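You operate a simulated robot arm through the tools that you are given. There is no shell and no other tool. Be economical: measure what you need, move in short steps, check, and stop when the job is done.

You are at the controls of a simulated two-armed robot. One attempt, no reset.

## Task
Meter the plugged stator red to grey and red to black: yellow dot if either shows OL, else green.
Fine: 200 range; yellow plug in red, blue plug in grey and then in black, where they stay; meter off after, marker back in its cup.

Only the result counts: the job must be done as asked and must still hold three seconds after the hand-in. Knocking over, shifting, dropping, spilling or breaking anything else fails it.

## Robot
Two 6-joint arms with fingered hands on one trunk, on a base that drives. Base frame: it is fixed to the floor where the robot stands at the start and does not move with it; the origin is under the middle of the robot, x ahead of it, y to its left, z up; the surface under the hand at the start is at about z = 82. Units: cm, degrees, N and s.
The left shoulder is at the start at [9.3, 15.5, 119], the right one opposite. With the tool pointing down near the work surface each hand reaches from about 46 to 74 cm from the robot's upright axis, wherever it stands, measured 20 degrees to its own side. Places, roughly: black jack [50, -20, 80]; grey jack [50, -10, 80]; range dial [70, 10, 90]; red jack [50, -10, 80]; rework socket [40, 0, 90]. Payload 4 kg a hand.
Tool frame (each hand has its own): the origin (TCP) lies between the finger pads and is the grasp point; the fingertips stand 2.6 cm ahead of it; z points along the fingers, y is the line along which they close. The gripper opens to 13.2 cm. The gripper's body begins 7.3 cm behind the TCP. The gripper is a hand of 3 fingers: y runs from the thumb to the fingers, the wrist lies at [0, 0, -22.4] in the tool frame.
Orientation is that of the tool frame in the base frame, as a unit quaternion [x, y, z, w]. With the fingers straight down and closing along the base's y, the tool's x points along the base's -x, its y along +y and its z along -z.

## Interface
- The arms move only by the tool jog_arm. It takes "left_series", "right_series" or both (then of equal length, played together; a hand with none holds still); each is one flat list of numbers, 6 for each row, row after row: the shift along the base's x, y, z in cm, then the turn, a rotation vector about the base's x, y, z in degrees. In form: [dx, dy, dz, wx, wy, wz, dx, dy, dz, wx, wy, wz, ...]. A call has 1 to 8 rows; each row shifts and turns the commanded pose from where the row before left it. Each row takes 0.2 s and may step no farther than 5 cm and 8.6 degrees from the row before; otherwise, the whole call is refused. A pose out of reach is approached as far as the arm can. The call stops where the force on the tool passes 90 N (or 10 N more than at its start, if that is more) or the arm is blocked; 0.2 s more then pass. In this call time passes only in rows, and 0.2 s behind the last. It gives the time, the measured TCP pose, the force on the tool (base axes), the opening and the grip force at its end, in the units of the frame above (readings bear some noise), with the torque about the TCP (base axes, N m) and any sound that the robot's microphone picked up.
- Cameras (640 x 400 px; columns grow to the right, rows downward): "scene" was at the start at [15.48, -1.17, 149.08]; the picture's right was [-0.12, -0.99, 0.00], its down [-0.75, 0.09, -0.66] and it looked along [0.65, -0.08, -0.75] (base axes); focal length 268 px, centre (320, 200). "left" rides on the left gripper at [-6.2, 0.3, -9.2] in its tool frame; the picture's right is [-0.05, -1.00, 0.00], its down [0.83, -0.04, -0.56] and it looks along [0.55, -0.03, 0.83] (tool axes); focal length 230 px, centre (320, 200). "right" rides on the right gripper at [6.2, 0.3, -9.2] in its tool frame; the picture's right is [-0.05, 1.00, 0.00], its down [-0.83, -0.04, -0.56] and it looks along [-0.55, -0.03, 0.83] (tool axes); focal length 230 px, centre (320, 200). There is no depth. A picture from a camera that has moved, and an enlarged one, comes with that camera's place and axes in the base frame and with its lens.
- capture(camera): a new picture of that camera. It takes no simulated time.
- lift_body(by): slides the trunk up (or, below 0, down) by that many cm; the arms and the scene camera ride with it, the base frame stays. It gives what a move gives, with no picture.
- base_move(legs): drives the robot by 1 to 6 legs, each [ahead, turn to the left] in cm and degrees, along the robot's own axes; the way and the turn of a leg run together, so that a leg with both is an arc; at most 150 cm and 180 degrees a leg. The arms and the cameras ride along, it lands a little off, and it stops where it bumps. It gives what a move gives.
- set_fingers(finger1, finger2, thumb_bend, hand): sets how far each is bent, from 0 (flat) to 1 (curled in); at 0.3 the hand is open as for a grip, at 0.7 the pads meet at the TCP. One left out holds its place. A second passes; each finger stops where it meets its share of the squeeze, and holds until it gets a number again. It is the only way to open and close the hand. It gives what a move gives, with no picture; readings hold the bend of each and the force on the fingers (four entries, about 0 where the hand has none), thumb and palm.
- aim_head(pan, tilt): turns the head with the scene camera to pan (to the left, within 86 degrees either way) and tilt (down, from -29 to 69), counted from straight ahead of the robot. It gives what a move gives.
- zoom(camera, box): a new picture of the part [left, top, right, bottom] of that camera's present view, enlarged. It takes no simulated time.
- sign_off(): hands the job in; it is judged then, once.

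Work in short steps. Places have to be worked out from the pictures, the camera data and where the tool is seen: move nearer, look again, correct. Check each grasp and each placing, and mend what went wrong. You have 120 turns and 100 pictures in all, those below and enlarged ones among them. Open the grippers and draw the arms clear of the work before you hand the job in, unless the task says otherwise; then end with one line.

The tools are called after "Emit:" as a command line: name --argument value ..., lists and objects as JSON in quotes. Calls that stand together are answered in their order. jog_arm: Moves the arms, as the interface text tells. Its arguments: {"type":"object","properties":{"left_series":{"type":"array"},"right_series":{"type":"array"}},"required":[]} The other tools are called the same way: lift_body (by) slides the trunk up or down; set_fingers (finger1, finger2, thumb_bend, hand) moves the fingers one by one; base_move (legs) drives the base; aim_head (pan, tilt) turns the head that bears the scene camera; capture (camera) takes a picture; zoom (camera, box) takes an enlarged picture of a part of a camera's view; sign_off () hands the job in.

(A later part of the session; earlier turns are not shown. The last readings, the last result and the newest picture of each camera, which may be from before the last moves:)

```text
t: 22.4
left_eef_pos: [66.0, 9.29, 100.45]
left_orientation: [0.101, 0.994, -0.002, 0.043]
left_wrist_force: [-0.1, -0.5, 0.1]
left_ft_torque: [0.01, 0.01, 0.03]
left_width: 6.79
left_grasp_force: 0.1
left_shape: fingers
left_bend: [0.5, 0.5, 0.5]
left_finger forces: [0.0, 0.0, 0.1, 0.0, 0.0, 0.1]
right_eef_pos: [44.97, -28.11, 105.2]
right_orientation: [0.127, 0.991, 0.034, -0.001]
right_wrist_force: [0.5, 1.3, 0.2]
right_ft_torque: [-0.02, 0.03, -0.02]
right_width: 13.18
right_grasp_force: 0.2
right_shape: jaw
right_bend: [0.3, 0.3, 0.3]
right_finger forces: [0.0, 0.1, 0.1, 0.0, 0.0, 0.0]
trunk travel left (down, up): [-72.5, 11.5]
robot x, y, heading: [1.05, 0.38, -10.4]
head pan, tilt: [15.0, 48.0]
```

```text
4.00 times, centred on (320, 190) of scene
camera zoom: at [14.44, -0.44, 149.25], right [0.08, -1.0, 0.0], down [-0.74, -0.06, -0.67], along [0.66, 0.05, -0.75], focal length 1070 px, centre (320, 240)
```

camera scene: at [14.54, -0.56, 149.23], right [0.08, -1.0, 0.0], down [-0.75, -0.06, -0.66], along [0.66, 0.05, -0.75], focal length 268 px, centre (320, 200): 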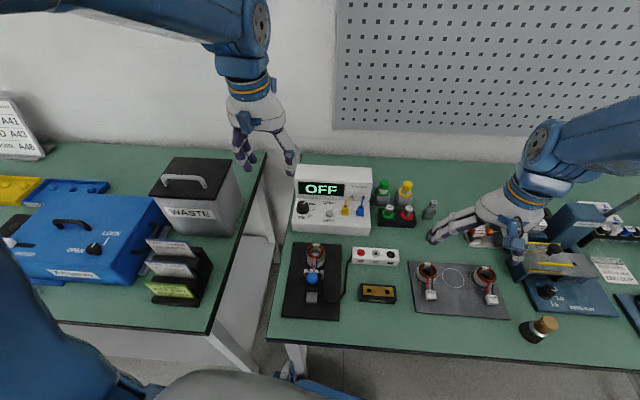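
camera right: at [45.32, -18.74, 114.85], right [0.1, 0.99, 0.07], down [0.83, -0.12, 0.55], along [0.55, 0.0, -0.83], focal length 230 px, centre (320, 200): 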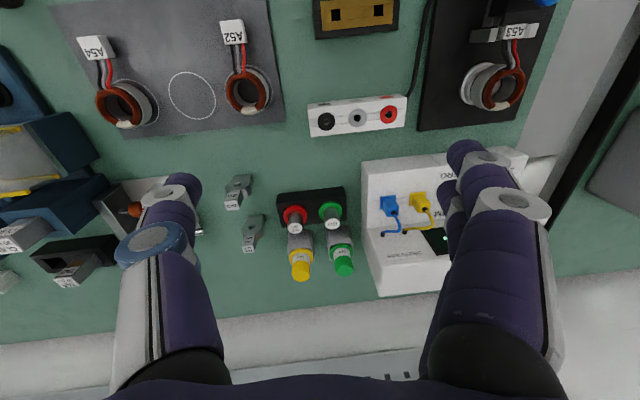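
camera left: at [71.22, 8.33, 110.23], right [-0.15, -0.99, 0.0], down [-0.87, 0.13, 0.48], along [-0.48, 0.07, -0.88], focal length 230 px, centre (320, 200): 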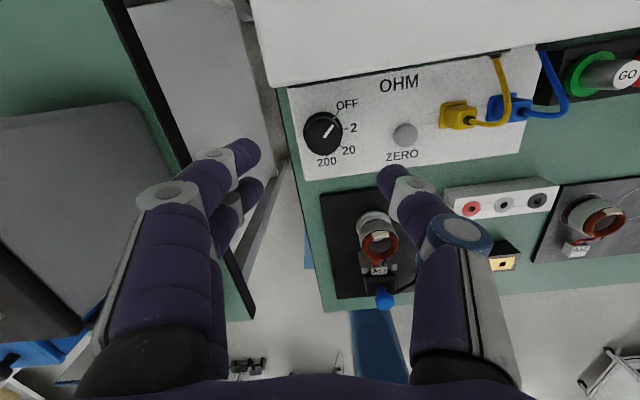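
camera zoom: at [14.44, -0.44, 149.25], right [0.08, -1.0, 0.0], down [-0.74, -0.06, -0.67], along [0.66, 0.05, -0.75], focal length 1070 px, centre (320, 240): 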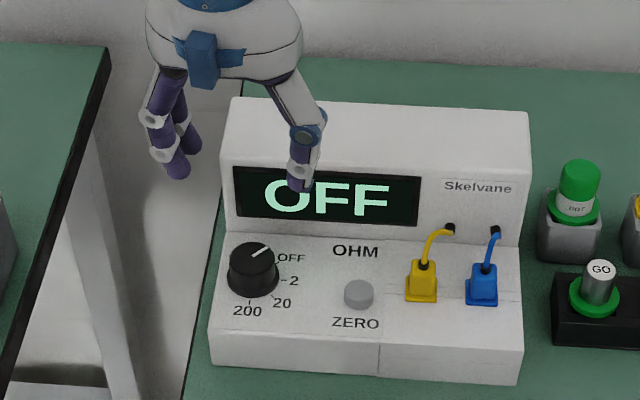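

Dial top is at about (66.2, 8.8, 88.6), deck ~86.5. I yaw the hand +32° and descend to just above the dial.

Emit:
jog_arm --left_series '[0, -0.2, -1, 0, 0, 8, 0, -0.2, -1, 0, 0, 8, 0, -0.1, -1, 0, 0, 8, 0, 0, -1.5, 0, 0, 8]'

Emit:
capture --camera "left"

```text
t: 23.4
left_eef_pos: [65.82, 8.87, 96.05]
left_orientation: [-0.179, 0.983, 0.009, 0.043]
left_wrist_force: [-0.1, -0.7, -0.3]
left_ft_torque: [-0.01, 0.02, -0.02]
left_width: 6.83
left_grasp_force: 0.1
left_shape: fingers
left_bend: [0.5, 0.5, 0.5]
left_finger forces: [0.0, 0.1, 0.0, 0.0, 0.1, 0.1]
right_eef_pos: [44.93, -28.05, 105.16]
right_orientation: [0.127, 0.991, 0.034, -0.002]
right_wrist_force: [-0.1, 0.6, 0.4]
right_ft_torque: [-0.01, 0.0, 0.0]
right_width: 13.19
right_grasp_force: 0.1
right_shape: jaw
right_bend: [0.3, 0.3, 0.3]
right_finger forces: [0.0, 0.0, 0.1, 0.0, 0.0, 0.1]
trunk travel left (down, up): [-72.5, 11.5]
robot x, y, heading: [1.4, 0.08, -10.6]
head pan, tilt: [15.0, 48.0]
```

```text
71 pictures are left
camera left: at [70.72, 10.86, 105.69], right [0.4, -0.92, 0.0], down [-0.8, -0.35, 0.48], along [-0.44, -0.19, -0.88], focal length 230 px, centre (320, 200)
```

left: 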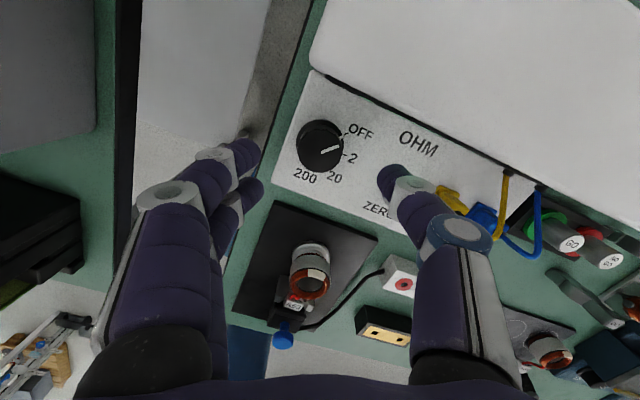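

Dial refined to ~(66.35, 9.0). Descend to TCP z≈90 around the dial.

Emit:
jog_arm --left_series '[0.2, 0.05, -2, 0, 0, 0, 0.2, 0.05, -2, 0, 0, 0, 0, 0, -1, 0, 0, 0, 0, 0, -1, 0, 0, 0]'

Emit:
capture --camera "left"

Emit:
zoom --camera "scene" --box '[240, 140, 400, 240]'

```text
t: 24.4
left_eef_pos: [66.06, 8.96, 89.94]
left_orientation: [-0.176, 0.983, 0.009, 0.042]
left_wrist_force: [0.2, 0.1, -0.1]
left_ft_torque: [-0.02, -0.03, 0.02]
left_width: 6.79
left_grasp_force: 0.1
left_shape: fingers
left_bend: [0.5, 0.5, 0.5]
left_finger forces: [0.1, 0.0, 0.1, 0.1, 0.0, 0.0]
right_eef_pos: [44.85, -28.05, 105.15]
right_orientation: [0.127, 0.991, 0.035, -0.002]
right_wrist_force: [-0.9, -0.5, 0.2]
right_ft_torque: [0.07, -0.01, 0.03]
right_width: 13.21
right_grasp_force: 0.0
right_shape: jaw
right_bend: [0.3, 0.3, 0.3]
right_finger forces: [0.1, 0.1, 0.1, 0.1, 0.0, 0.1]
trunk travel left (down, up): [-72.5, 11.5]
robot x, y, heading: [1.14, 0.15, -10.7]
head pan, tilt: [15.0, 48.0]
```

```text
70 pictures are left
camera left: at [71.01, 10.9, 99.59], right [0.4, -0.92, 0.0], down [-0.8, -0.35, 0.48], along [-0.44, -0.19, -0.88], focal length 230 px, centre (320, 200)
```

left: 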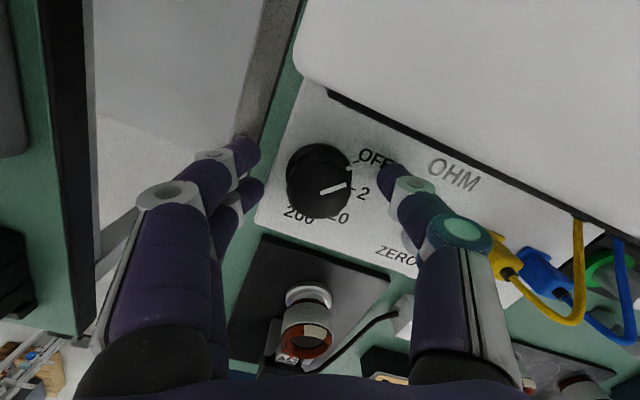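

```text
4.00 times, centred on (320, 190) of scene
camera zoom: at [14.36, -0.44, 149.25], right [0.08, -1.0, 0.0], down [-0.74, -0.06, -0.67], along [0.66, 0.05, -0.75], focal length 1070 px, centre (320, 240)
```

zoom: 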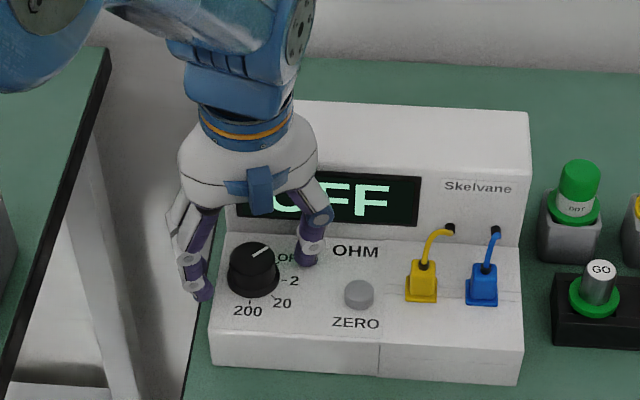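

Dial is centred between the fingers. Close on it.

Emit:
set_fingers --hand "left" --finger1 0.65 --finger2 0.65 --thumb_bend 0.65

Emit:
capture --camera "left"

```text
t: 25.4
left_eef_pos: [66.1, 8.85, 89.93]
left_orientation: [-0.177, 0.983, 0.009, 0.042]
left_wrist_force: [1.4, 0.6, -1.2]
left_ft_torque: [0.02, -0.01, 0.04]
left_width: 2.86
left_grasp_force: 4.6
left_shape: fingers
left_bend: [0.63, 0.61, 0.63]
left_finger forces: [1.4, 2.8, 0.1, 0.0, 4.6, 0.1]
right_eef_pos: [44.86, -28.17, 105.1]
right_orientation: [0.127, 0.991, 0.035, -0.002]
right_wrist_force: [0.9, 1.0, -0.3]
right_ft_torque: [-0.01, 0.02, 0.02]
right_width: 13.21
right_grasp_force: 0.1
right_shape: jaw
right_bend: [0.3, 0.3, 0.3]
right_finger forces: [0.0, 0.0, 0.0, 0.0, 0.0, 0.0]
trunk travel left (down, up): [-72.5, 11.5]
robot x, y, heading: [0.85, 0.25, -10.6]
head pan, tilt: [15.0, 48.0]
```

```text
68 pictures are left
camera left: at [71.0, 10.89, 99.6], right [0.4, -0.92, 0.0], down [-0.8, -0.35, 0.48], along [-0.44, -0.19, -0.88], focal length 230 px, centre (320, 200)
```

left: 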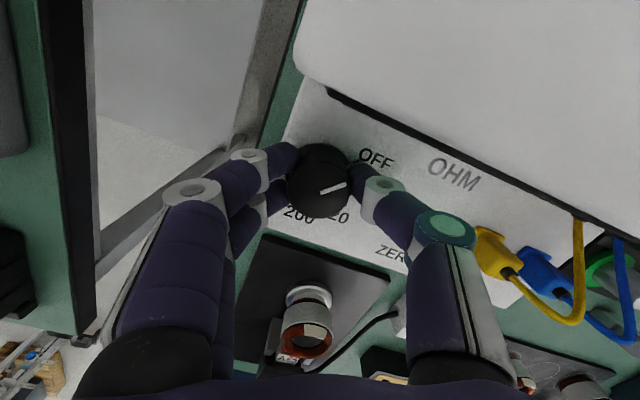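

Gripped at 4.6 N. Twist -56° about the dial axis.

Emit:
jog_arm --left_series '[0.01, 0.05, 0, 0, 0, -8, 0.01, 0.05, 0, 0, 0, -8, 0.01, 0.05, 0, 0, 0, -8, 0.01, 0.05, 0, 0, 0, -8, 0.01, 0.05, 0, 0, 0, -8, 0.01, 0.05, 0, 0, 0, -8, 0.01, 0.05, 0, 0, 0, -8]'

Emit:
zoom --camera "scene" --box '[240, 140, 400, 240]'

```text
t: 27.1
left_eef_pos: [66.29, 9.27, 90.11]
left_orientation: [0.306, 0.951, -0.011, 0.043]
left_wrist_force: [-1.8, -7.4, -1.5]
left_ft_torque: [-0.2, 0.06, 0.03]
left_width: 2.99
left_grasp_force: 5.1
left_shape: fingers
left_bend: [0.65, 0.63, 0.62]
left_finger forces: [0.1, 0.9, 0.0, 0.0, 8.8, 0.0]
right_eef_pos: [44.8, -28.22, 105.12]
right_orientation: [0.127, 0.991, 0.036, -0.001]
right_wrist_force: [0.3, 1.1, -0.4]
right_ft_torque: [0.03, 0.02, -0.01]
right_width: 13.2
right_grasp_force: 0.0
right_shape: jaw
right_bend: [0.3, 0.3, 0.3]
right_finger forces: [0.1, 0.0, 0.0, 0.0, 0.0, 0.0]
trunk travel left (down, up): [-72.5, 11.5]
robot x, y, heading: [1.4, 0.5, -10.2]
head pan, tilt: [15.0, 48.0]
```

```text
4.00 times, centred on (320, 190) of scene
camera zoom: at [14.25, -0.6, 149.26], right [0.08, -1.0, 0.0], down [-0.74, -0.06, -0.67], along [0.66, 0.05, -0.75], focal length 1070 px, centre (320, 240)
```

zoom: 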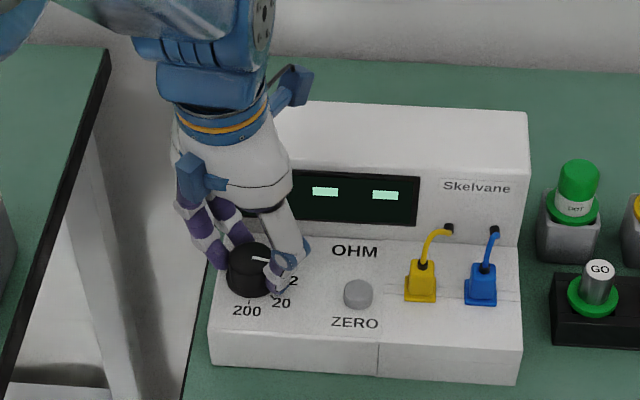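

Dial turned partway; check from the hand camera.

Emit:
zoom --camera "left" --box '[220, 80, 460, 230]'

```text
2.67 times, centred on (340, 155) of left
camera zoom: at [70.76, 6.19, 99.72], right [-0.54, -0.84, 0.0], down [-0.74, 0.47, 0.48], along [-0.41, 0.26, -0.88], focal length 614 px, centre (267, 320)
```

zoom: 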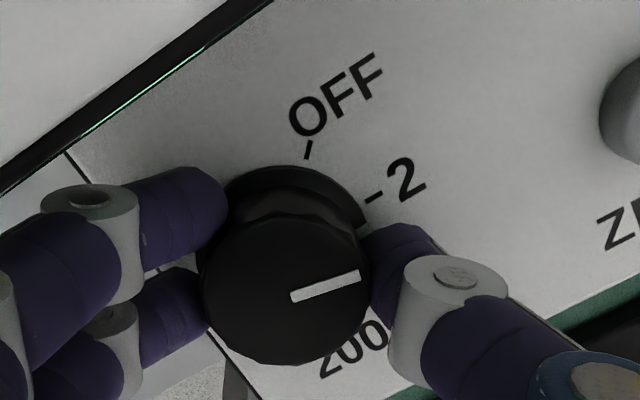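

Dial followed (pointer ~108°, just past "2"). I open slightly, rotate back +56°, and regrip.

Emit:
set_fingers --hand "left" --finger1 0.56 --finger2 0.56 --thumb_bend 0.56

Emit:
jog_arm --left_series '[-0.01, -0.05, 0, 0, 0, 8, -0.01, -0.05, 0, 0, 0, 8, -0.01, -0.05, 0, 0, 0, 8, -0.01, -0.05, 0, 0, 0, 8, -0.01, -0.05, 0, 0, 0, 8, -0.01, -0.05, 0, 0, 0, 8, -0.01, -0.05, 0, 0, 0, 8]'

Emit:
capture --camera "left"

```text
t: 28.1
left_eef_pos: [66.27, 9.31, 89.91]
left_orientation: [0.305, 0.951, -0.012, 0.042]
left_wrist_force: [-0.6, 0.0, 0.0]
left_ft_torque: [0.02, 0.02, -0.02]
left_width: 4.74
left_grasp_force: 0.1
left_shape: fingers
left_bend: [0.56, 0.56, 0.56]
left_finger forces: [0.0, 0.0, 0.1, 0.1, 0.1, 0.1]
right_eef_pos: [44.78, -28.07, 105.09]
right_orientation: [0.127, 0.991, 0.034, -0.002]
right_wrist_force: [0.1, 0.7, -0.3]
right_ft_torque: [-0.04, -0.01, 0.0]
right_width: 13.2
right_grasp_force: 0.1
right_shape: jaw
right_bend: [0.3, 0.3, 0.3]
right_finger forces: [0.1, 0.0, 0.0, 0.1, 0.0, 0.0]
trunk travel left (down, up): [-72.5, 11.5]
robot x, y, heading: [1.69, 0.2, -10.6]
head pan, tilt: [15.0, 48.0]
```

```text
t: 29.6
left_eef_pos: [66.15, 8.89, 89.9]
left_orientation: [-0.178, 0.983, 0.009, 0.043]
left_wrist_force: [0.2, -0.4, -0.8]
left_ft_torque: [0.02, 0.0, -0.04]
left_width: 4.72
left_grasp_force: 0.0
left_shape: fingers
left_bend: [0.56, 0.56, 0.56]
left_finger forces: [0.0, 0.1, 0.0, 0.1, 0.0, 0.0]
right_eef_pos: [44.85, -28.1, 105.15]
right_orientation: [0.127, 0.991, 0.035, -0.002]
right_wrist_force: [-0.1, 1.0, -0.4]
right_ft_torque: [0.02, -0.01, -0.01]
right_width: 13.18
right_grasp_force: 0.0
right_shape: jaw
right_bend: [0.3, 0.3, 0.3]
right_finger forces: [0.0, 0.0, 0.0, 0.0, 0.0, 0.0]
trunk travel left (down, up): [-72.5, 11.5]
robot x, y, heading: [1.2, 0.22, -10.4]
head pan, tilt: [15.0, 48.0]
```

```text
65 pictures are left
camera left: at [71.08, 10.88, 99.64], right [0.4, -0.92, 0.0], down [-0.8, -0.35, 0.48], along [-0.44, -0.19, -0.88], focal length 230 px, centre (320, 200)
```

left: 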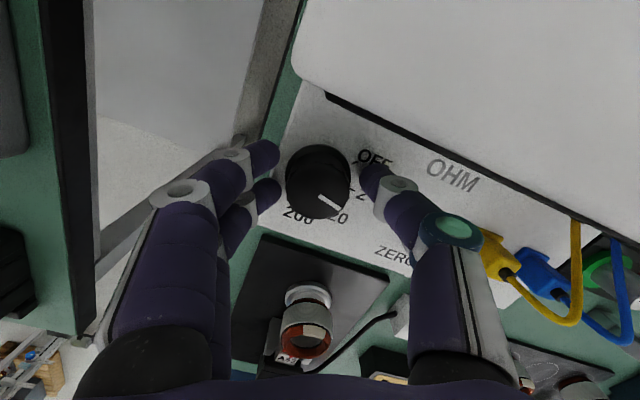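

Pointer rests near "2". Regrip and twist another -56°.

Emit:
set_fingers --hand "left" --finger1 0.65 --finger2 0.65 --thumb_bend 0.65

Emit:
jog_arm --left_series '[0.01, 0.05, 0, 0, 0, -8, 0.01, 0.05, 0, 0, 0, -8, 0.01, 0.05, 0, 0, 0, -8, 0.01, 0.05, 0, 0, 0, -8, 0.01, 0.05, 0, 0, 0, -8, 0.01, 0.05, 0, 0, 0, -8, 0.01, 0.05, 0, 0, 0, -8]'

Emit:
set_fingers --hand "left" --finger1 0.56 --finger2 0.56 --thumb_bend 0.56

Emit:
capture --camera "left"

Emit:
zoom --camera "scene" --box '[240, 140, 400, 240]'

```text
t: 30.6
left_eef_pos: [66.2, 8.95, 89.91]
left_orientation: [-0.177, 0.983, 0.01, 0.043]
left_wrist_force: [-0.2, -0.2, -1.5]
left_ft_torque: [-0.01, 0.01, 0.02]
left_width: 2.84
left_grasp_force: 3.9
left_shape: fingers
left_bend: [0.63, 0.61, 0.63]
left_finger forces: [1.1, 3.4, 0.0, 0.1, 4.4, 0.0]
right_eef_pos: [44.79, -28.04, 105.12]
right_orientation: [0.128, 0.991, 0.035, -0.002]
right_wrist_force: [0.5, -0.2, 0.6]
right_ft_torque: [0.03, 0.03, -0.01]
right_width: 13.21
right_grasp_force: 0.0
right_shape: jaw
right_bend: [0.3, 0.3, 0.3]
right_finger forces: [0.1, 0.1, 0.1, 0.0, 0.0, 0.1]
trunk travel left (down, up): [-72.5, 11.5]
robot x, y, heading: [1.06, 0.31, -10.5]
head pan, tilt: [15.0, 48.0]
```

```text
t: 32.2
left_eef_pos: [66.12, 9.18, 89.92]
left_orientation: [0.306, 0.951, -0.012, 0.042]
left_wrist_force: [-1.0, -7.9, 2.2]
left_ft_torque: [-0.21, 0.06, 0.01]
left_width: 2.94
left_grasp_force: 4.9
left_shape: fingers
left_bend: [0.65, 0.63, 0.62]
left_finger forces: [0.8, 0.9, 0.0, 0.0, 8.6, 0.0]
right_eef_pos: [44.66, -28.17, 105.19]
right_orientation: [0.127, 0.991, 0.036, -0.002]
right_wrist_force: [0.1, -0.2, 0.1]
right_ft_torque: [-0.01, 0.01, -0.03]
right_width: 13.21
right_grasp_force: 0.1
right_shape: jaw
right_bend: [0.3, 0.3, 0.3]
right_finger forces: [0.0, 0.0, 0.0, 0.1, 0.0, 0.1]
trunk travel left (down, up): [-72.5, 11.5]
robot x, y, heading: [1.29, 0.42, -10.4]
head pan, tilt: [15.0, 48.0]
```

```text
t: 33.2
left_eef_pos: [66.19, 9.32, 89.95]
left_orientation: [0.305, 0.951, -0.013, 0.042]
left_wrist_force: [-1.0, 0.5, 0.3]
left_ft_torque: [0.02, -0.02, -0.01]
left_width: 4.73
left_grasp_force: 0.0
left_shape: fingers
left_bend: [0.56, 0.56, 0.56]
left_finger forces: [0.0, 0.0, 0.0, 0.0, 0.1, 0.0]
right_eef_pos: [44.88, -28.12, 105.09]
right_orientation: [0.126, 0.991, 0.035, -0.002]
right_wrist_force: [0.3, 0.6, 0.0]
right_ft_torque: [0.01, 0.0, 0.03]
right_width: 13.22
right_grasp_force: 0.1
right_shape: jaw
right_bend: [0.3, 0.3, 0.3]
right_finger forces: [0.1, 0.1, 0.1, 0.0, 0.1, 0.1]
trunk travel left (down, up): [-72.5, 11.5]
robot x, y, heading: [1.18, 0.49, -10.7]
head pan, tilt: [15.0, 48.0]
```

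```text
64 pictures are left
camera left: at [70.72, 6.29, 99.62], right [-0.54, -0.84, 0.0], down [-0.74, 0.47, 0.48], along [-0.41, 0.26, -0.88], focal length 230 px, centre (320, 200)
```

left: 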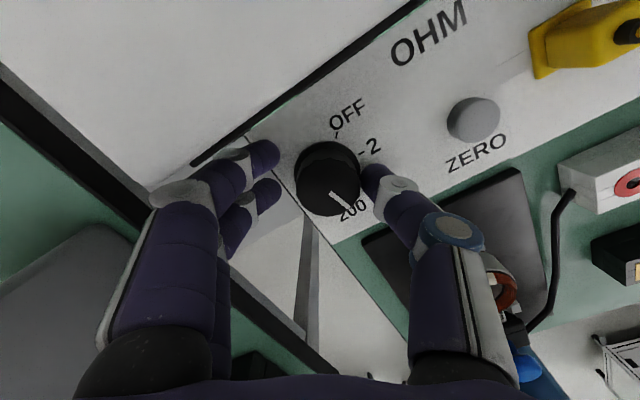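

```text
4.00 times, centred on (320, 190) of scene
camera zoom: at [14.28, -0.46, 149.26], right [0.08, -1.0, 0.0], down [-0.74, -0.06, -0.67], along [0.66, 0.05, -0.75], focal length 1070 px, centre (320, 240)
```

zoom: 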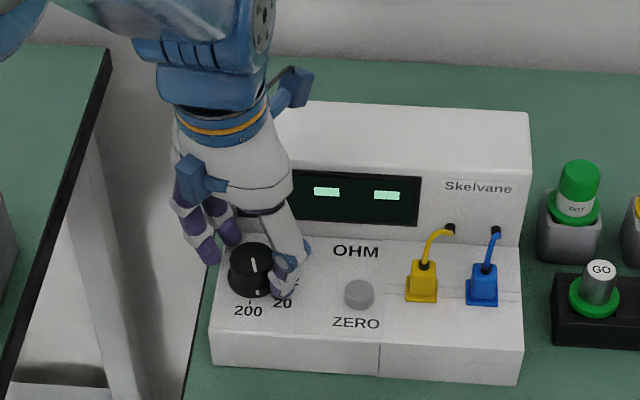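

Pointer is around 160–168°, between 20 and 200. Rotate back and look before the last turn.

Emit:
jog_arm --left_series '[-0.01, -0.05, 0, 0, 0, 8, -0.01, -0.05, 0, 0, 0, 8, -0.01, -0.05, 0, 0, 0, 8, -0.01, -0.05, 0, 0, 0, 8, -0.01, -0.05, 0, 0, 0, 8, -0.01, -0.05, 0, 0, 0, 8]'

Emit:
zoom --camera "left" --box '[240, 120, 400, 220]'

Emit:
zoom --camera "scene" --box '[280, 170, 360, 220]'

```text
t: 34.6
left_eef_pos: [66.16, 8.99, 90.03]
left_orientation: [-0.11, 0.993, 0.006, 0.043]
left_wrist_force: [0.3, 0.6, -1.1]
left_ft_torque: [-0.01, 0.02, 0.01]
left_width: 4.75
left_grasp_force: 0.1
left_shape: fingers
left_bend: [0.56, 0.56, 0.56]
left_finger forces: [0.0, 0.0, 0.0, 0.0, 0.0, 0.0]
right_eef_pos: [44.79, -28.21, 105.25]
right_orientation: [0.127, 0.991, 0.035, -0.001]
right_wrist_force: [-0.1, 0.5, 0.7]
right_ft_torque: [0.0, -0.01, 0.05]
right_width: 13.19
right_grasp_force: 0.0
right_shape: jaw
right_bend: [0.3, 0.3, 0.3]
right_finger forces: [0.0, 0.1, 0.0, 0.0, 0.0, 0.0]
trunk travel left (down, up): [-72.5, 11.5]
robot x, y, heading: [1.02, -0.35, -10.5]
head pan, tilt: [15.0, 48.0]
```

```text
4.00 times, centred on (320, 170) of left
camera zoom: at [71.3, 10.25, 99.68], right [0.27, -0.96, 0.0], down [-0.84, -0.23, 0.48], along [-0.46, -0.13, -0.88], focal length 920 px, centre (320, 320)
```

zoom: 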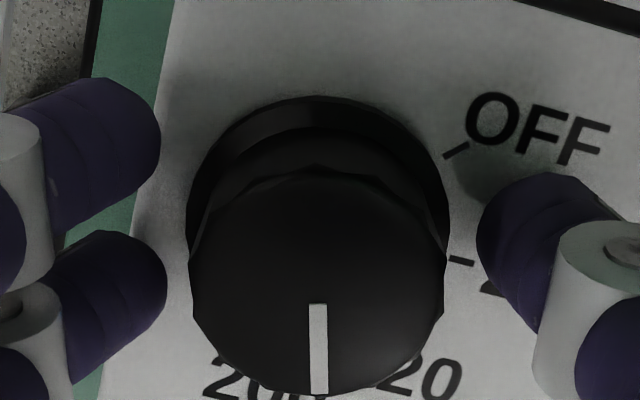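

```text
8.00 times, centred on (320, 195) of scene
camera zoom: at [14.29, -0.46, 149.26], right [0.08, -1.0, 0.0], down [-0.74, -0.06, -0.67], along [0.66, 0.05, -0.75], focal length 2140 px, centre (320, 240)
```

zoom: 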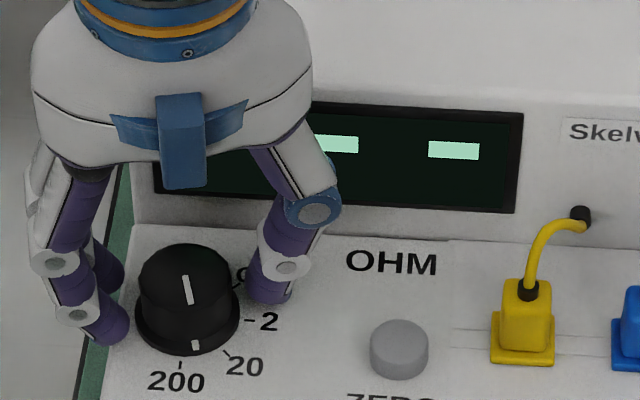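

Ticks are at 45/90/135/180° and the pointer is at ~163°. Regrip and twist -17°, then release and read.

Emit:
set_fingers --hand "left" --finger1 0.65 --finger2 0.65 --thumb_bend 0.65

Emit:
jog_arm --left_series '[0.01, 0.05, 0, 0, 0, -8.5, 0.01, 0.05, 0, 0, 0, -8.5]'

Emit:
set_fingers --hand "left" --finger1 0.54 --finger2 0.54 --thumb_bend 0.54

Emit:
zoom --camera "scene" --box '[280, 170, 360, 220]'

```text
t: 35.6
left_eef_pos: [66.16, 8.97, 89.93]
left_orientation: [-0.108, 0.993, 0.006, 0.043]
left_wrist_force: [0.5, -1.1, -0.5]
left_ft_torque: [-0.02, -0.04, 0.01]
left_width: 2.86
left_grasp_force: 3.9
left_shape: fingers
left_bend: [0.63, 0.61, 0.63]
left_finger forces: [1.1, 2.9, 0.0, 0.0, 4.9, 0.0]
right_eef_pos: [44.92, -28.06, 105.26]
right_orientation: [0.127, 0.991, 0.034, -0.002]
right_wrist_force: [0.6, -0.1, 0.6]
right_ft_torque: [0.02, 0.0, 0.0]
right_width: 13.24
right_grasp_force: 0.2
right_shape: jaw
right_bend: [0.3, 0.3, 0.3]
right_finger forces: [0.1, 0.0, 0.0, 0.0, 0.0, 0.1]
trunk travel left (down, up): [-72.5, 11.5]
robot x, y, heading: [0.92, 0.13, -10.6]
head pan, tilt: [15.0, 48.0]
```

```text
t: 36.2
left_eef_pos: [66.26, 9.0, 89.95]
left_orientation: [0.04, 0.998, 0.0, 0.045]
left_wrist_force: [-0.1, -4.1, 1.3]
left_ft_torque: [-0.07, 0.02, 0.05]
left_width: 2.84
left_grasp_force: 4.7
left_shape: fingers
left_bend: [0.64, 0.62, 0.63]
left_finger forces: [0.7, 2.3, 0.1, 0.0, 6.8, 0.1]
right_eef_pos: [44.72, -28.24, 105.13]
right_orientation: [0.127, 0.991, 0.035, -0.001]
right_wrist_force: [-0.2, -0.2, -0.1]
right_ft_torque: [0.02, -0.02, 0.01]
right_width: 13.2
right_grasp_force: 0.1
right_shape: jaw
right_bend: [0.3, 0.3, 0.3]
right_finger forces: [0.1, 0.0, 0.0, 0.1, 0.0, 0.0]
trunk travel left (down, up): [-72.5, 11.5]
robot x, y, heading: [1.06, 0.36, -10.5]
head pan, tilt: [15.0, 48.0]
```

```text
t: 37.2
left_eef_pos: [66.16, 9.12, 89.93]
left_orientation: [0.04, 0.998, -0.001, 0.043]
left_wrist_force: [-0.5, -0.2, 0.4]
left_ft_torque: [-0.02, -0.01, 0.02]
left_width: 5.37
left_grasp_force: 0.0
left_shape: fingers
left_bend: [0.54, 0.54, 0.54]
left_finger forces: [0.0, 0.0, 0.1, 0.0, 0.1, 0.0]
right_eef_pos: [44.76, -28.11, 105.21]
right_orientation: [0.127, 0.991, 0.035, -0.002]
right_wrist_force: [-0.4, -0.7, 0.0]
right_ft_torque: [-0.03, -0.03, 0.02]
right_width: 13.2
right_grasp_force: 0.1
right_shape: jaw
right_bend: [0.3, 0.3, 0.3]
right_finger forces: [0.0, 0.0, 0.0, 0.0, 0.1, 0.1]
trunk travel left (down, up): [-72.5, 11.5]
robot x, y, heading: [1.17, 0.04, -10.8]
head pan, tilt: [15.0, 48.0]
```

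```text
8.00 times, centred on (320, 195) of scene
camera zoom: at [14.3, -0.45, 149.26], right [0.08, -1.0, 0.0], down [-0.74, -0.06, -0.67], along [0.66, 0.05, -0.75], focal length 2140 px, centre (320, 240)
```

zoom: 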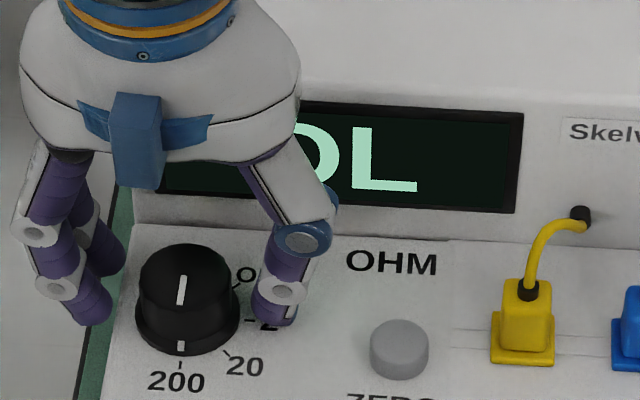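

Dial is at 200 and the display reads OL (open leads). Raise and retract the left hand the way it came.

Emit:
jog_arm --left_series '[0, 0, 3, 0, 0, 0, 0, 0, 4, 0, 0, 0, 0, 0, 4, 0, 0, 0, -2, 0.5, 3, 0, 0, 0, -3, 1, 2, 0, 0, 0, -3, 1, 2, 0, 0, 0, -3, 1, 2, 0, 0, 0, -3, 1, 2, 0, 0, 0]'

Emit:
base_move --legs '[[0, 24]]'

Emit:
aim_head --pan -16 --tilt 48

Emit:
capture --camera "scene"

```text
t: 39.0
left_eef_pos: [51.71, 13.63, 111.96]
left_orientation: [0.041, 0.998, 0.0, 0.044]
left_wrist_force: [0.0, -0.7, -0.1]
left_ft_torque: [0.01, -0.01, -0.02]
left_width: 5.39
left_grasp_force: 0.0
left_shape: fingers
left_bend: [0.54, 0.54, 0.54]
left_finger forces: [0.0, 0.1, 0.0, 0.0, 0.0, 0.0]
right_eef_pos: [44.64, -28.07, 105.2]
right_orientation: [0.127, 0.991, 0.034, -0.001]
right_wrist_force: [0.3, -0.5, 0.5]
right_ft_torque: [0.01, 0.0, -0.02]
right_width: 13.2
right_grasp_force: 0.2
right_shape: jaw
right_bend: [0.3, 0.3, 0.3]
right_finger forces: [0.0, 0.0, 0.1, 0.1, 0.0, 0.1]
trunk travel left (down, up): [-72.5, 11.5]
robot x, y, heading: [1.22, -0.3, -10.5]
head pan, tilt: [15.0, 48.0]
```

```text
t: 40.8
left_eef_pos: [42.52, 32.68, 111.9]
left_orientation: [-0.166, 0.985, 0.009, 0.042]
left_wrist_force: [-0.2, 0.4, 0.2]
left_ft_torque: [0.05, -0.02, 0.02]
left_width: 5.38
left_grasp_force: 0.1
left_shape: fingers
left_bend: [0.54, 0.54, 0.54]
left_finger forces: [0.0, 0.0, 0.0, 0.0, 0.0, 0.0]
right_eef_pos: [52.67, -8.31, 104.94]
right_orientation: [-0.08, 0.996, 0.035, -0.01]
right_wrist_force: [-0.2, 0.0, 0.4]
right_ft_torque: [0.03, -0.02, 0.0]
right_width: 13.2
right_grasp_force: 0.1
right_shape: jaw
right_bend: [0.3, 0.3, 0.3]
right_finger forces: [0.0, 0.0, 0.1, 0.0, 0.0, 0.0]
trunk travel left (down, up): [-72.5, 11.5]
robot x, y, heading: [1.12, 0.04, 13.3]
head pan, tilt: [15.0, 48.0]
```

```text
t: 41.7
left_eef_pos: [40.15, 32.26, 110.92]
left_orientation: [-0.166, 0.986, 0.008, 0.028]
left_wrist_force: [-0.4, -0.5, -0.6]
left_ft_torque: [0.0, -0.01, 0.01]
left_width: 5.43
left_grasp_force: 0.0
left_shape: fingers
left_bend: [0.54, 0.54, 0.54]
left_finger forces: [0.0, 0.0, 0.0, 0.1, 0.0, 0.0]
right_eef_pos: [50.69, -8.53, 105.96]
right_orientation: [-0.081, 0.996, 0.035, 0.001]
right_wrist_force: [-0.1, -0.4, 1.2]
right_ft_torque: [-0.01, 0.03, 0.02]
right_width: 13.18
right_grasp_force: 0.1
right_shape: jaw
right_bend: [0.3, 0.3, 0.3]
right_finger forces: [0.0, 0.1, 0.0, 0.0, 0.0, 0.0]
trunk travel left (down, up): [-72.5, 11.5]
robot x, y, heading: [1.23, -0.06, 13.2]
head pan, tilt: [-16.0, 48.0]
```

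```text
59 pictures are left
camera scene: at [16.38, 0.92, 149.07], right [-0.05, -1.0, 0.0], down [-0.75, 0.03, -0.66], along [0.66, -0.03, -0.75], focal length 268 px, centre (320, 200)
```

scene: 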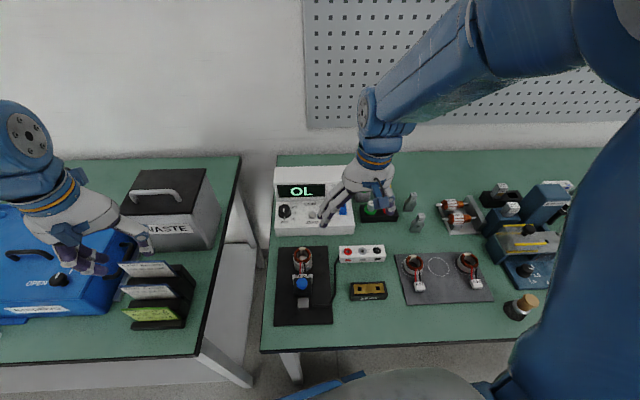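

Heading 13.3°, plugs now bear ~-17° to the robot. I shape the right fingers, level the hand (roll -4°, yaw -9°) and go toward the yellow plug.

Emit:
set_fingers --hand "right" --finger1 0.55 --finger2 0.55 --thumb_bend 0.6

Emit:
jog_arm --right_series '[2.5, 0.8, -1, -2, 0, -4, 2.5, 0.8, -1, -2, 0, -4, 2.5, 0.8, -1, 0, 0, -1, 2.5, 0.8, -1, 0, 0, 0]'

Emit:
capture --camera "right"

```text
t: 42.7
left_eef_pos: [40.14, 32.32, 110.98]
left_orientation: [-0.167, 0.986, 0.006, 0.027]
left_wrist_force: [0.0, 0.2, -0.3]
left_ft_torque: [-0.01, 0.04, -0.03]
left_width: 5.42
left_grasp_force: 0.1
left_shape: fingers
left_bend: [0.54, 0.54, 0.54]
left_finger forces: [0.0, 0.1, 0.1, 0.1, 0.0, 0.1]
right_eef_pos: [50.77, -8.45, 106.04]
right_orientation: [-0.08, 0.996, 0.034, -0.001]
right_wrist_force: [-0.2, 0.2, -0.6]
right_ft_torque: [0.01, 0.03, -0.02]
right_width: 4.37
right_grasp_force: 0.0
right_shape: fingers
right_bend: [0.55, 0.55, 0.6]
right_finger forces: [0.1, 0.1, 0.0, 0.1, 0.1, 0.1]
trunk travel left (down, up): [-72.5, 11.5]
robot x, y, heading: [1.33, -0.3, 13.4]
head pan, tilt: [-16.0, 48.0]
```

```text
t: 43.7
left_eef_pos: [40.17, 32.51, 110.76]
left_orientation: [-0.166, 0.986, 0.007, 0.025]
left_wrist_force: [0.0, 0.0, 0.9]
left_ft_torque: [0.0, -0.01, -0.05]
left_width: 5.42
left_grasp_force: 0.0
left_shape: fingers
left_bend: [0.54, 0.54, 0.54]
left_finger forces: [0.1, 0.1, 0.0, 0.1, 0.0, 0.0]
right_eef_pos: [60.84, -5.28, 101.63]
right_orientation: [-0.001, 1.0, -0.001, 0.0]
right_wrist_force: [-0.8, 1.8, 0.4]
right_ft_torque: [0.0, -0.02, 0.01]
right_width: 4.35
right_grasp_force: 0.1
right_shape: fingers
right_bend: [0.55, 0.55, 0.6]
right_finger forces: [0.1, 0.0, 0.0, 0.0, 0.0, 0.0]
trunk travel left (down, up): [-72.5, 11.5]
robot x, y, heading: [1.3, -0.41, 13.4]
head pan, tilt: [-16.0, 48.0]
```

```text
58 pictures are left
camera right: at [54.87, -5.08, 110.99], right [0.05, 1.0, 0.0], down [0.83, -0.04, 0.55], along [0.55, -0.03, -0.83], focal length 230 px, centre (320, 200)
```

right: 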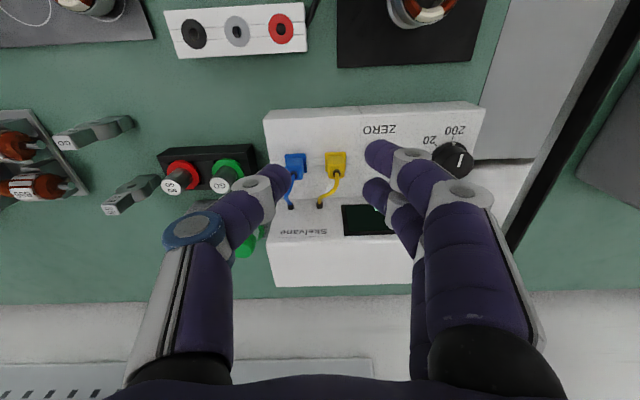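

Tool is square and straight down. Zoom on the plugs.

Emit:
zoom --camera "right" --box '[270, 140, 366, 200]'

Emit:
zoom --camera "scene" --box '[320, 180, 400, 230]'

```text
6.67 times, centred on (318, 170) of right
camera zoom: at [54.87, -5.08, 110.99], right [0.05, 1.0, 0.0], down [0.83, -0.04, 0.55], along [0.55, -0.03, -0.83], focal length 1534 px, centre (333, 400)
```

zoom: 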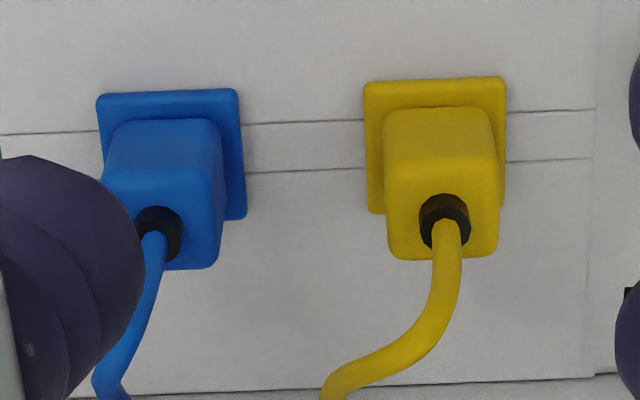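

```text
8.00 times, centred on (360, 205) of scene
camera zoom: at [16.71, 0.99, 149.03], right [-0.05, -1.0, 0.01], down [-0.76, 0.03, -0.65], along [0.65, -0.04, -0.76], focal length 2140 px, centre (0, 160)
```

zoom: 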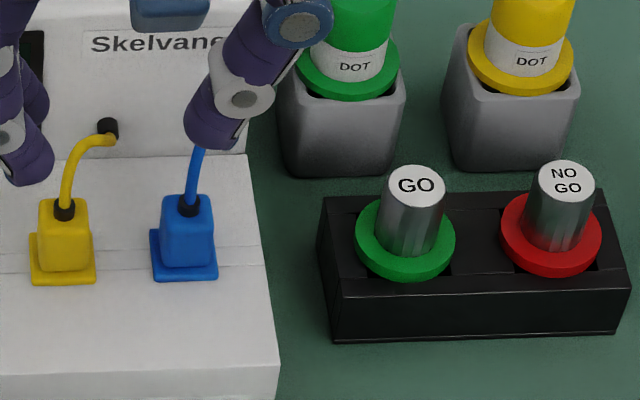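

Yellow plug centre is about (66.3, -3.9), top ~88.7, flange ~86. Move above it to z≈93.

Emit:
jog_arm --right_series '[1.8, 0.46, -2, 0, 0, 0, 1.8, 0.46, -2, 0, 0, 0, 1.8, 0.46, -2, 0, 0, 0, 0, 0, -2, 0, 0, 0]'

Emit:
capture --camera "right"

```text
t: 44.7
left_eef_pos: [40.15, 32.31, 110.9]
left_orientation: [-0.166, 0.986, 0.007, 0.027]
left_wrist_force: [-0.4, 0.2, 0.5]
left_ft_torque: [0.04, 0.01, 0.01]
left_width: 5.43
left_grasp_force: 0.1
left_shape: fingers
left_bend: [0.54, 0.54, 0.54]
left_finger forces: [0.0, 0.1, 0.0, 0.0, 0.1, 0.1]
right_eef_pos: [66.34, -3.91, 93.7]
right_orientation: [-0.001, 1.0, -0.001, 0.0]
right_wrist_force: [0.1, -1.0, 0.2]
right_ft_torque: [-0.03, -0.01, 0.02]
right_width: 4.35
right_grasp_force: 0.1
right_shape: fingers
right_bend: [0.55, 0.55, 0.6]
right_finger forces: [0.0, 0.1, 0.1, 0.0, 0.0, 0.0]
trunk travel left (down, up): [-72.5, 11.5]
robot x, y, heading: [1.09, -0.54, 13.3]
head pan, tilt: [-16.0, 48.0]
```

```text
55 pictures are left
camera right: at [60.37, -3.68, 103.12], right [0.05, 1.0, 0.0], down [0.83, -0.04, 0.55], along [0.55, -0.03, -0.83], focal length 230 px, centre (320, 200)
```

right: 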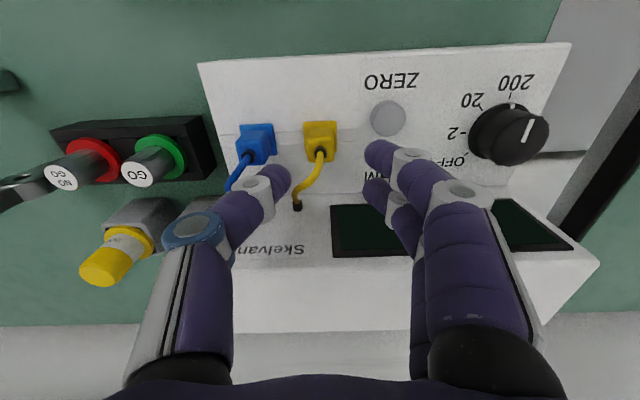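

Plug at (66.05, -4.0). Tighten the thumb slightly so it clears the blue plug, then descend.

Emit:
set_fingers --hand "right" --finger1 0.58 --finger2 0.58 --thumb_bend 0.62

Emit:
jog_arm --right_series '[-0.2, 0, -1.5, 0, 0, 0, 0, 0, -1.5, 0, 0, 0, 0, 0, -0.7, 0, 0, 0, 0, 0, -0.6, 0, 0, 0]'

Emit:
zoom --camera "right" --box '[200, 100, 440, 250]'

Emit:
zoom --camera "scene" --box '[280, 170, 360, 220]'

```text
t: 45.7
left_eef_pos: [40.23, 32.4, 110.81]
left_orientation: [-0.166, 0.986, 0.007, 0.026]
left_wrist_force: [0.1, 0.1, -0.4]
left_ft_torque: [-0.02, 0.03, -0.01]
left_width: 5.4
left_grasp_force: 0.0
left_shape: fingers
left_bend: [0.54, 0.54, 0.54]
left_finger forces: [0.0, 0.0, 0.0, 0.1, 0.0, 0.0]
right_eef_pos: [66.35, -3.83, 93.89]
right_orientation: [-0.002, 1.0, -0.001, 0.0]
right_wrist_force: [-0.7, 0.4, 0.1]
right_ft_torque: [-0.03, -0.01, -0.02]
right_width: 3.73
right_grasp_force: 0.1
right_shape: fingers
right_bend: [0.57, 0.57, 0.62]
right_finger forces: [0.0, 0.1, 0.1, 0.0, 0.0, 0.1]
trunk travel left (down, up): [-72.5, 11.5]
robot x, y, heading: [0.89, -0.32, 13.4]
head pan, tilt: [-16.0, 48.0]
```

```text
t: 46.7
left_eef_pos: [40.0, 32.39, 111.01]
left_orientation: [-0.166, 0.986, 0.008, 0.027]
left_wrist_force: [-0.3, 0.3, -0.3]
left_ft_torque: [0.02, 0.0, 0.01]
left_width: 5.43
left_grasp_force: 0.0
left_shape: fingers
left_bend: [0.54, 0.54, 0.54]
left_finger forces: [0.0, 0.0, 0.0, 0.0, 0.0, 0.1]
right_eef_pos: [65.95, -3.9, 89.72]
right_orientation: [-0.002, 1.0, -0.002, 0.002]
right_wrist_force: [2.9, -0.7, 7.7]
right_ft_torque: [0.21, -0.05, -0.03]
right_width: 3.47
right_grasp_force: 3.7
right_shape: fingers
right_bend: [0.58, 0.57, 0.62]
right_finger forces: [4.3, 3.4, 0.0, 0.0, 0.1, 0.0]
trunk travel left (down, up): [-72.5, 11.5]
robot x, y, heading: [1.02, -0.31, 13.5]
head pan, tilt: [-16.0, 48.0]
```

```text
2.67 times, centred on (320, 175) of right
camera zoom: at [60.01, -3.75, 98.97], right [0.05, 1.0, 0.0], down [0.83, -0.04, 0.56], along [0.56, -0.03, -0.83], focal length 614 px, centre (320, 267)
```

zoom: 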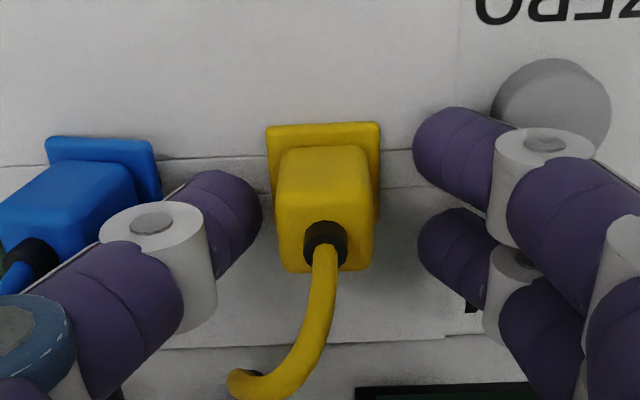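

```text
8.00 times, centred on (320, 195) of scene
camera zoom: at [16.31, 0.94, 149.09], right [-0.05, -1.0, 0.01], down [-0.75, 0.03, -0.66], along [0.66, -0.04, -0.75], focal length 2140 px, centre (320, 240)
```

zoom: 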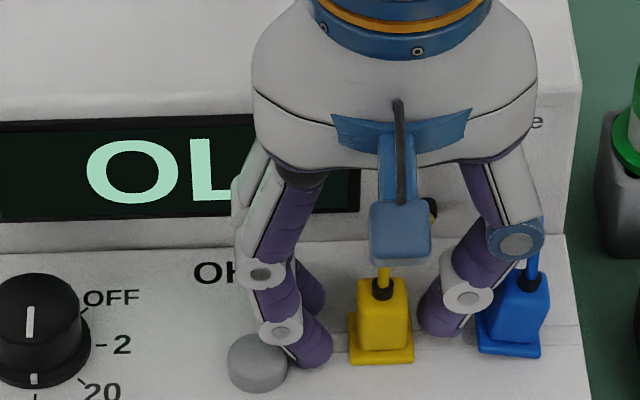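

Fingers touch the deck (force 7.7 N), so the deck is at ~87. Raise 0.5 cm and close on the plug.

Emit:
jog_arm --right_series '[-0.1, 0, 0.6, 0, 0, 0]'

Emit:
set_fingers --hand "right" --finger1 0.7 --finger2 0.7 --thumb_bend 0.7

Emit:
zoom --camera "right" --box '[200, 100, 440, 250]'

```text
t: 47.1
left_eef_pos: [40.12, 32.19, 110.91]
left_orientation: [-0.167, 0.986, 0.007, 0.026]
left_wrist_force: [0.1, -0.6, 0.6]
left_ft_torque: [-0.02, -0.01, -0.03]
left_width: 5.43
left_grasp_force: 0.0
left_shape: fingers
left_bend: [0.54, 0.54, 0.54]
left_finger forces: [0.0, 0.0, 0.0, 0.0, 0.0, 0.0]
right_eef_pos: [65.98, -3.95, 90.2]
right_orientation: [-0.002, 1.0, -0.002, 0.0]
right_wrist_force: [-0.2, 0.0, -1.4]
right_ft_torque: [0.0, 0.03, 0.03]
right_width: 3.59
right_grasp_force: 0.0
right_shape: fingers
right_bend: [0.57, 0.57, 0.62]
right_finger forces: [0.0, 0.1, 0.0, 0.0, 0.0, 0.0]
trunk travel left (down, up): [-72.5, 11.5]
robot x, y, heading: [1.53, 0.12, 13.2]
head pan, tilt: [-16.0, 48.0]
```

```text
t: 48.1
left_eef_pos: [40.15, 32.4, 110.82]
left_orientation: [-0.167, 0.986, 0.007, 0.026]
left_wrist_force: [0.1, -0.1, -1.1]
left_ft_torque: [0.0, -0.02, 0.02]
left_width: 5.44
left_grasp_force: 0.1
left_shape: fingers
left_bend: [0.54, 0.54, 0.54]
left_finger forces: [0.0, 0.0, 0.0, 0.0, 0.0, 0.0]
right_eef_pos: [65.8, -3.84, 90.16]
right_orientation: [-0.002, 1.0, 0.0, -0.001]
right_wrist_force: [-0.1, -0.2, 0.0]
right_ft_torque: [-0.02, 0.0, -0.01]
right_width: 1.73
right_grasp_force: 5.4
right_shape: fingers
right_bend: [0.65, 0.66, 0.68]
right_finger forces: [3.2, 2.3, 0.1, 0.0, 6.0, 0.1]
trunk travel left (down, up): [-72.5, 11.5]
robot x, y, heading: [1.35, -0.38, 13.3]
head pan, tilt: [-16.0, 48.0]
```

```text
2.67 times, centred on (320, 175) of right
camera zoom: at [59.94, -3.77, 99.45], right [0.05, 1.0, 0.0], down [0.83, -0.04, 0.55], along [0.55, -0.03, -0.83], focal length 614 px, centre (320, 267)
```

zoom: 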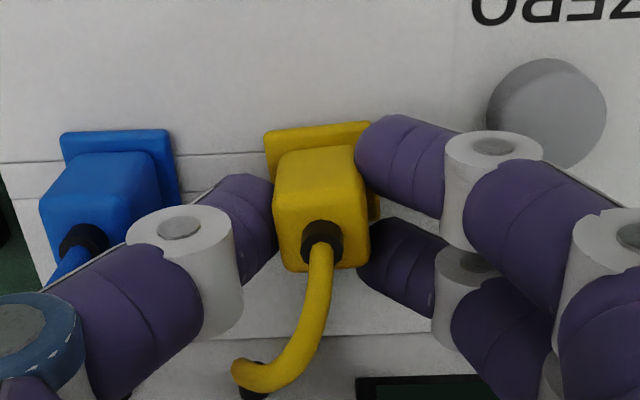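

Plug gripped (5.4 N). Lift it straight up.

Emit:
jog_arm --right_series '[0, 0, 1, 0, 0, 0, 0, 0, 1.5, 0, 0, 0, 0, 0, 2, 0, 0, 0, 0, 0, 2, 0, 0, 0]'

Emit:
capture --camera "right"

```text
t: 49.1
left_eef_pos: [40.01, 32.37, 110.91]
left_orientation: [-0.167, 0.986, 0.007, 0.027]
left_wrist_force: [-1.1, 0.2, -0.6]
left_ft_torque: [0.01, -0.02, 0.02]
left_width: 5.44
left_grasp_force: 0.0
left_shape: fingers
left_bend: [0.54, 0.54, 0.54]
left_finger forces: [0.0, 0.0, 0.1, 0.0, 0.0, 0.0]
right_eef_pos: [65.79, -4.01, 96.92]
right_orientation: [-0.003, 1.0, 0.0, 0.0]
right_wrist_force: [-0.5, -0.9, -0.5]
right_ft_torque: [0.0, -0.02, -0.05]
right_width: 1.74
right_grasp_force: 6.3
right_shape: fingers
right_bend: [0.65, 0.66, 0.68]
right_finger forces: [3.2, 2.2, 0.1, 0.1, 5.9, 0.0]
trunk travel left (down, up): [-72.5, 11.5]
robot x, y, heading: [1.36, -0.5, 13.4]
head pan, tilt: [-16.0, 48.0]
```

```text
51 pictures are left
camera right: at [59.8, -3.79, 106.02], right [0.05, 1.0, 0.0], down [0.83, -0.04, 0.55], along [0.55, -0.03, -0.83], focal length 230 px, centre (320, 200)
```

right: 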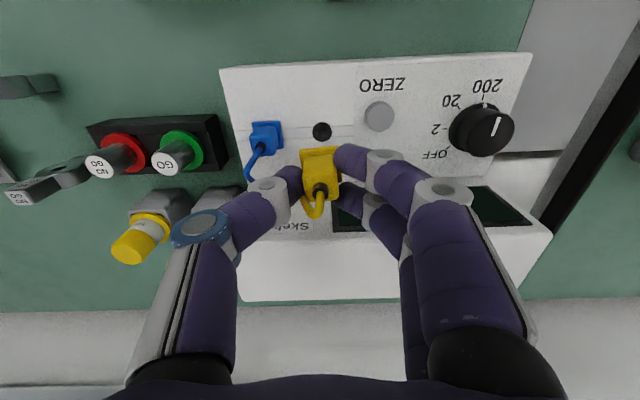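

The park hole is at (65.55, -4.06), so the pin sits ~(-0.25, -0.15) from the TCP. Now move toward the red jack (~53.3, -8.7) and look.

Emit:
jog_arm --right_series '[-3, -1, 0.5, 0, 0, 0, -3, -1.2, 0, 0, 0, 0, -3, -1.2, 0, 0, 0, 0, -2, -1, 0, 0, 0, 0]'

Emit:
capture --camera "right"

Emit:
zoom --camera "scene" --box '[280, 190, 440, 290]'

```text
t: 50.1
left_eef_pos: [40.0, 32.34, 110.96]
left_orientation: [-0.167, 0.985, 0.007, 0.028]
left_wrist_force: [0.7, 0.9, 0.0]
left_ft_torque: [0.01, 0.02, 0.0]
left_width: 5.44
left_grasp_force: 0.0
left_shape: fingers
left_bend: [0.54, 0.54, 0.54]
left_finger forces: [0.0, 0.0, 0.0, 0.0, 0.0, 0.0]
right_eef_pos: [54.79, -8.28, 97.22]
right_orientation: [-0.002, 1.0, -0.001, 0.0]
right_wrist_force: [-0.1, 0.2, -0.2]
right_ft_torque: [0.0, -0.04, 0.01]
right_width: 1.73
right_grasp_force: 5.6
right_shape: fingers
right_bend: [0.66, 0.66, 0.68]
right_finger forces: [3.3, 2.3, 0.0, 0.1, 5.9, 0.0]
trunk travel left (down, up): [-72.5, 11.5]
robot x, y, heading: [1.25, 0.08, 13.3]
head pan, tilt: [-16.0, 48.0]
```

```text
50 pictures are left
camera right: at [48.75, -8.18, 106.41], right [0.05, 1.0, 0.0], down [0.83, -0.04, 0.56], along [0.55, -0.03, -0.83], focal length 230 px, centre (320, 200)
```

right: 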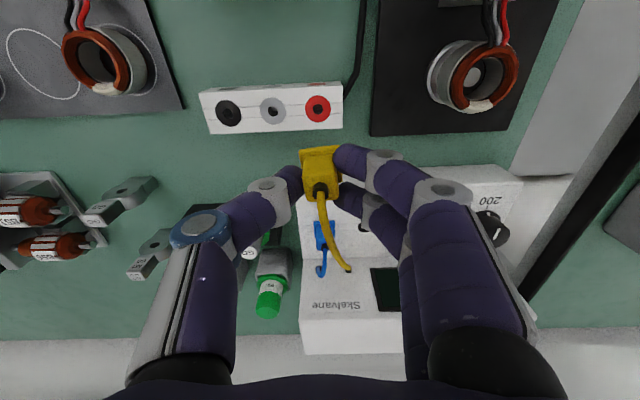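

```text
4.00 times, centred on (360, 240) of scene
camera zoom: at [16.38, 0.91, 149.07], right [-0.05, -1.0, 0.0], down [-0.75, 0.03, -0.66], along [0.66, -0.04, -0.75], focal length 1070 px, centre (160, 40)
```

zoom: 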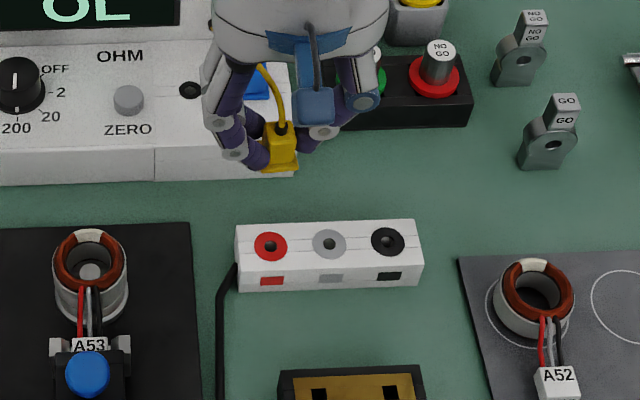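

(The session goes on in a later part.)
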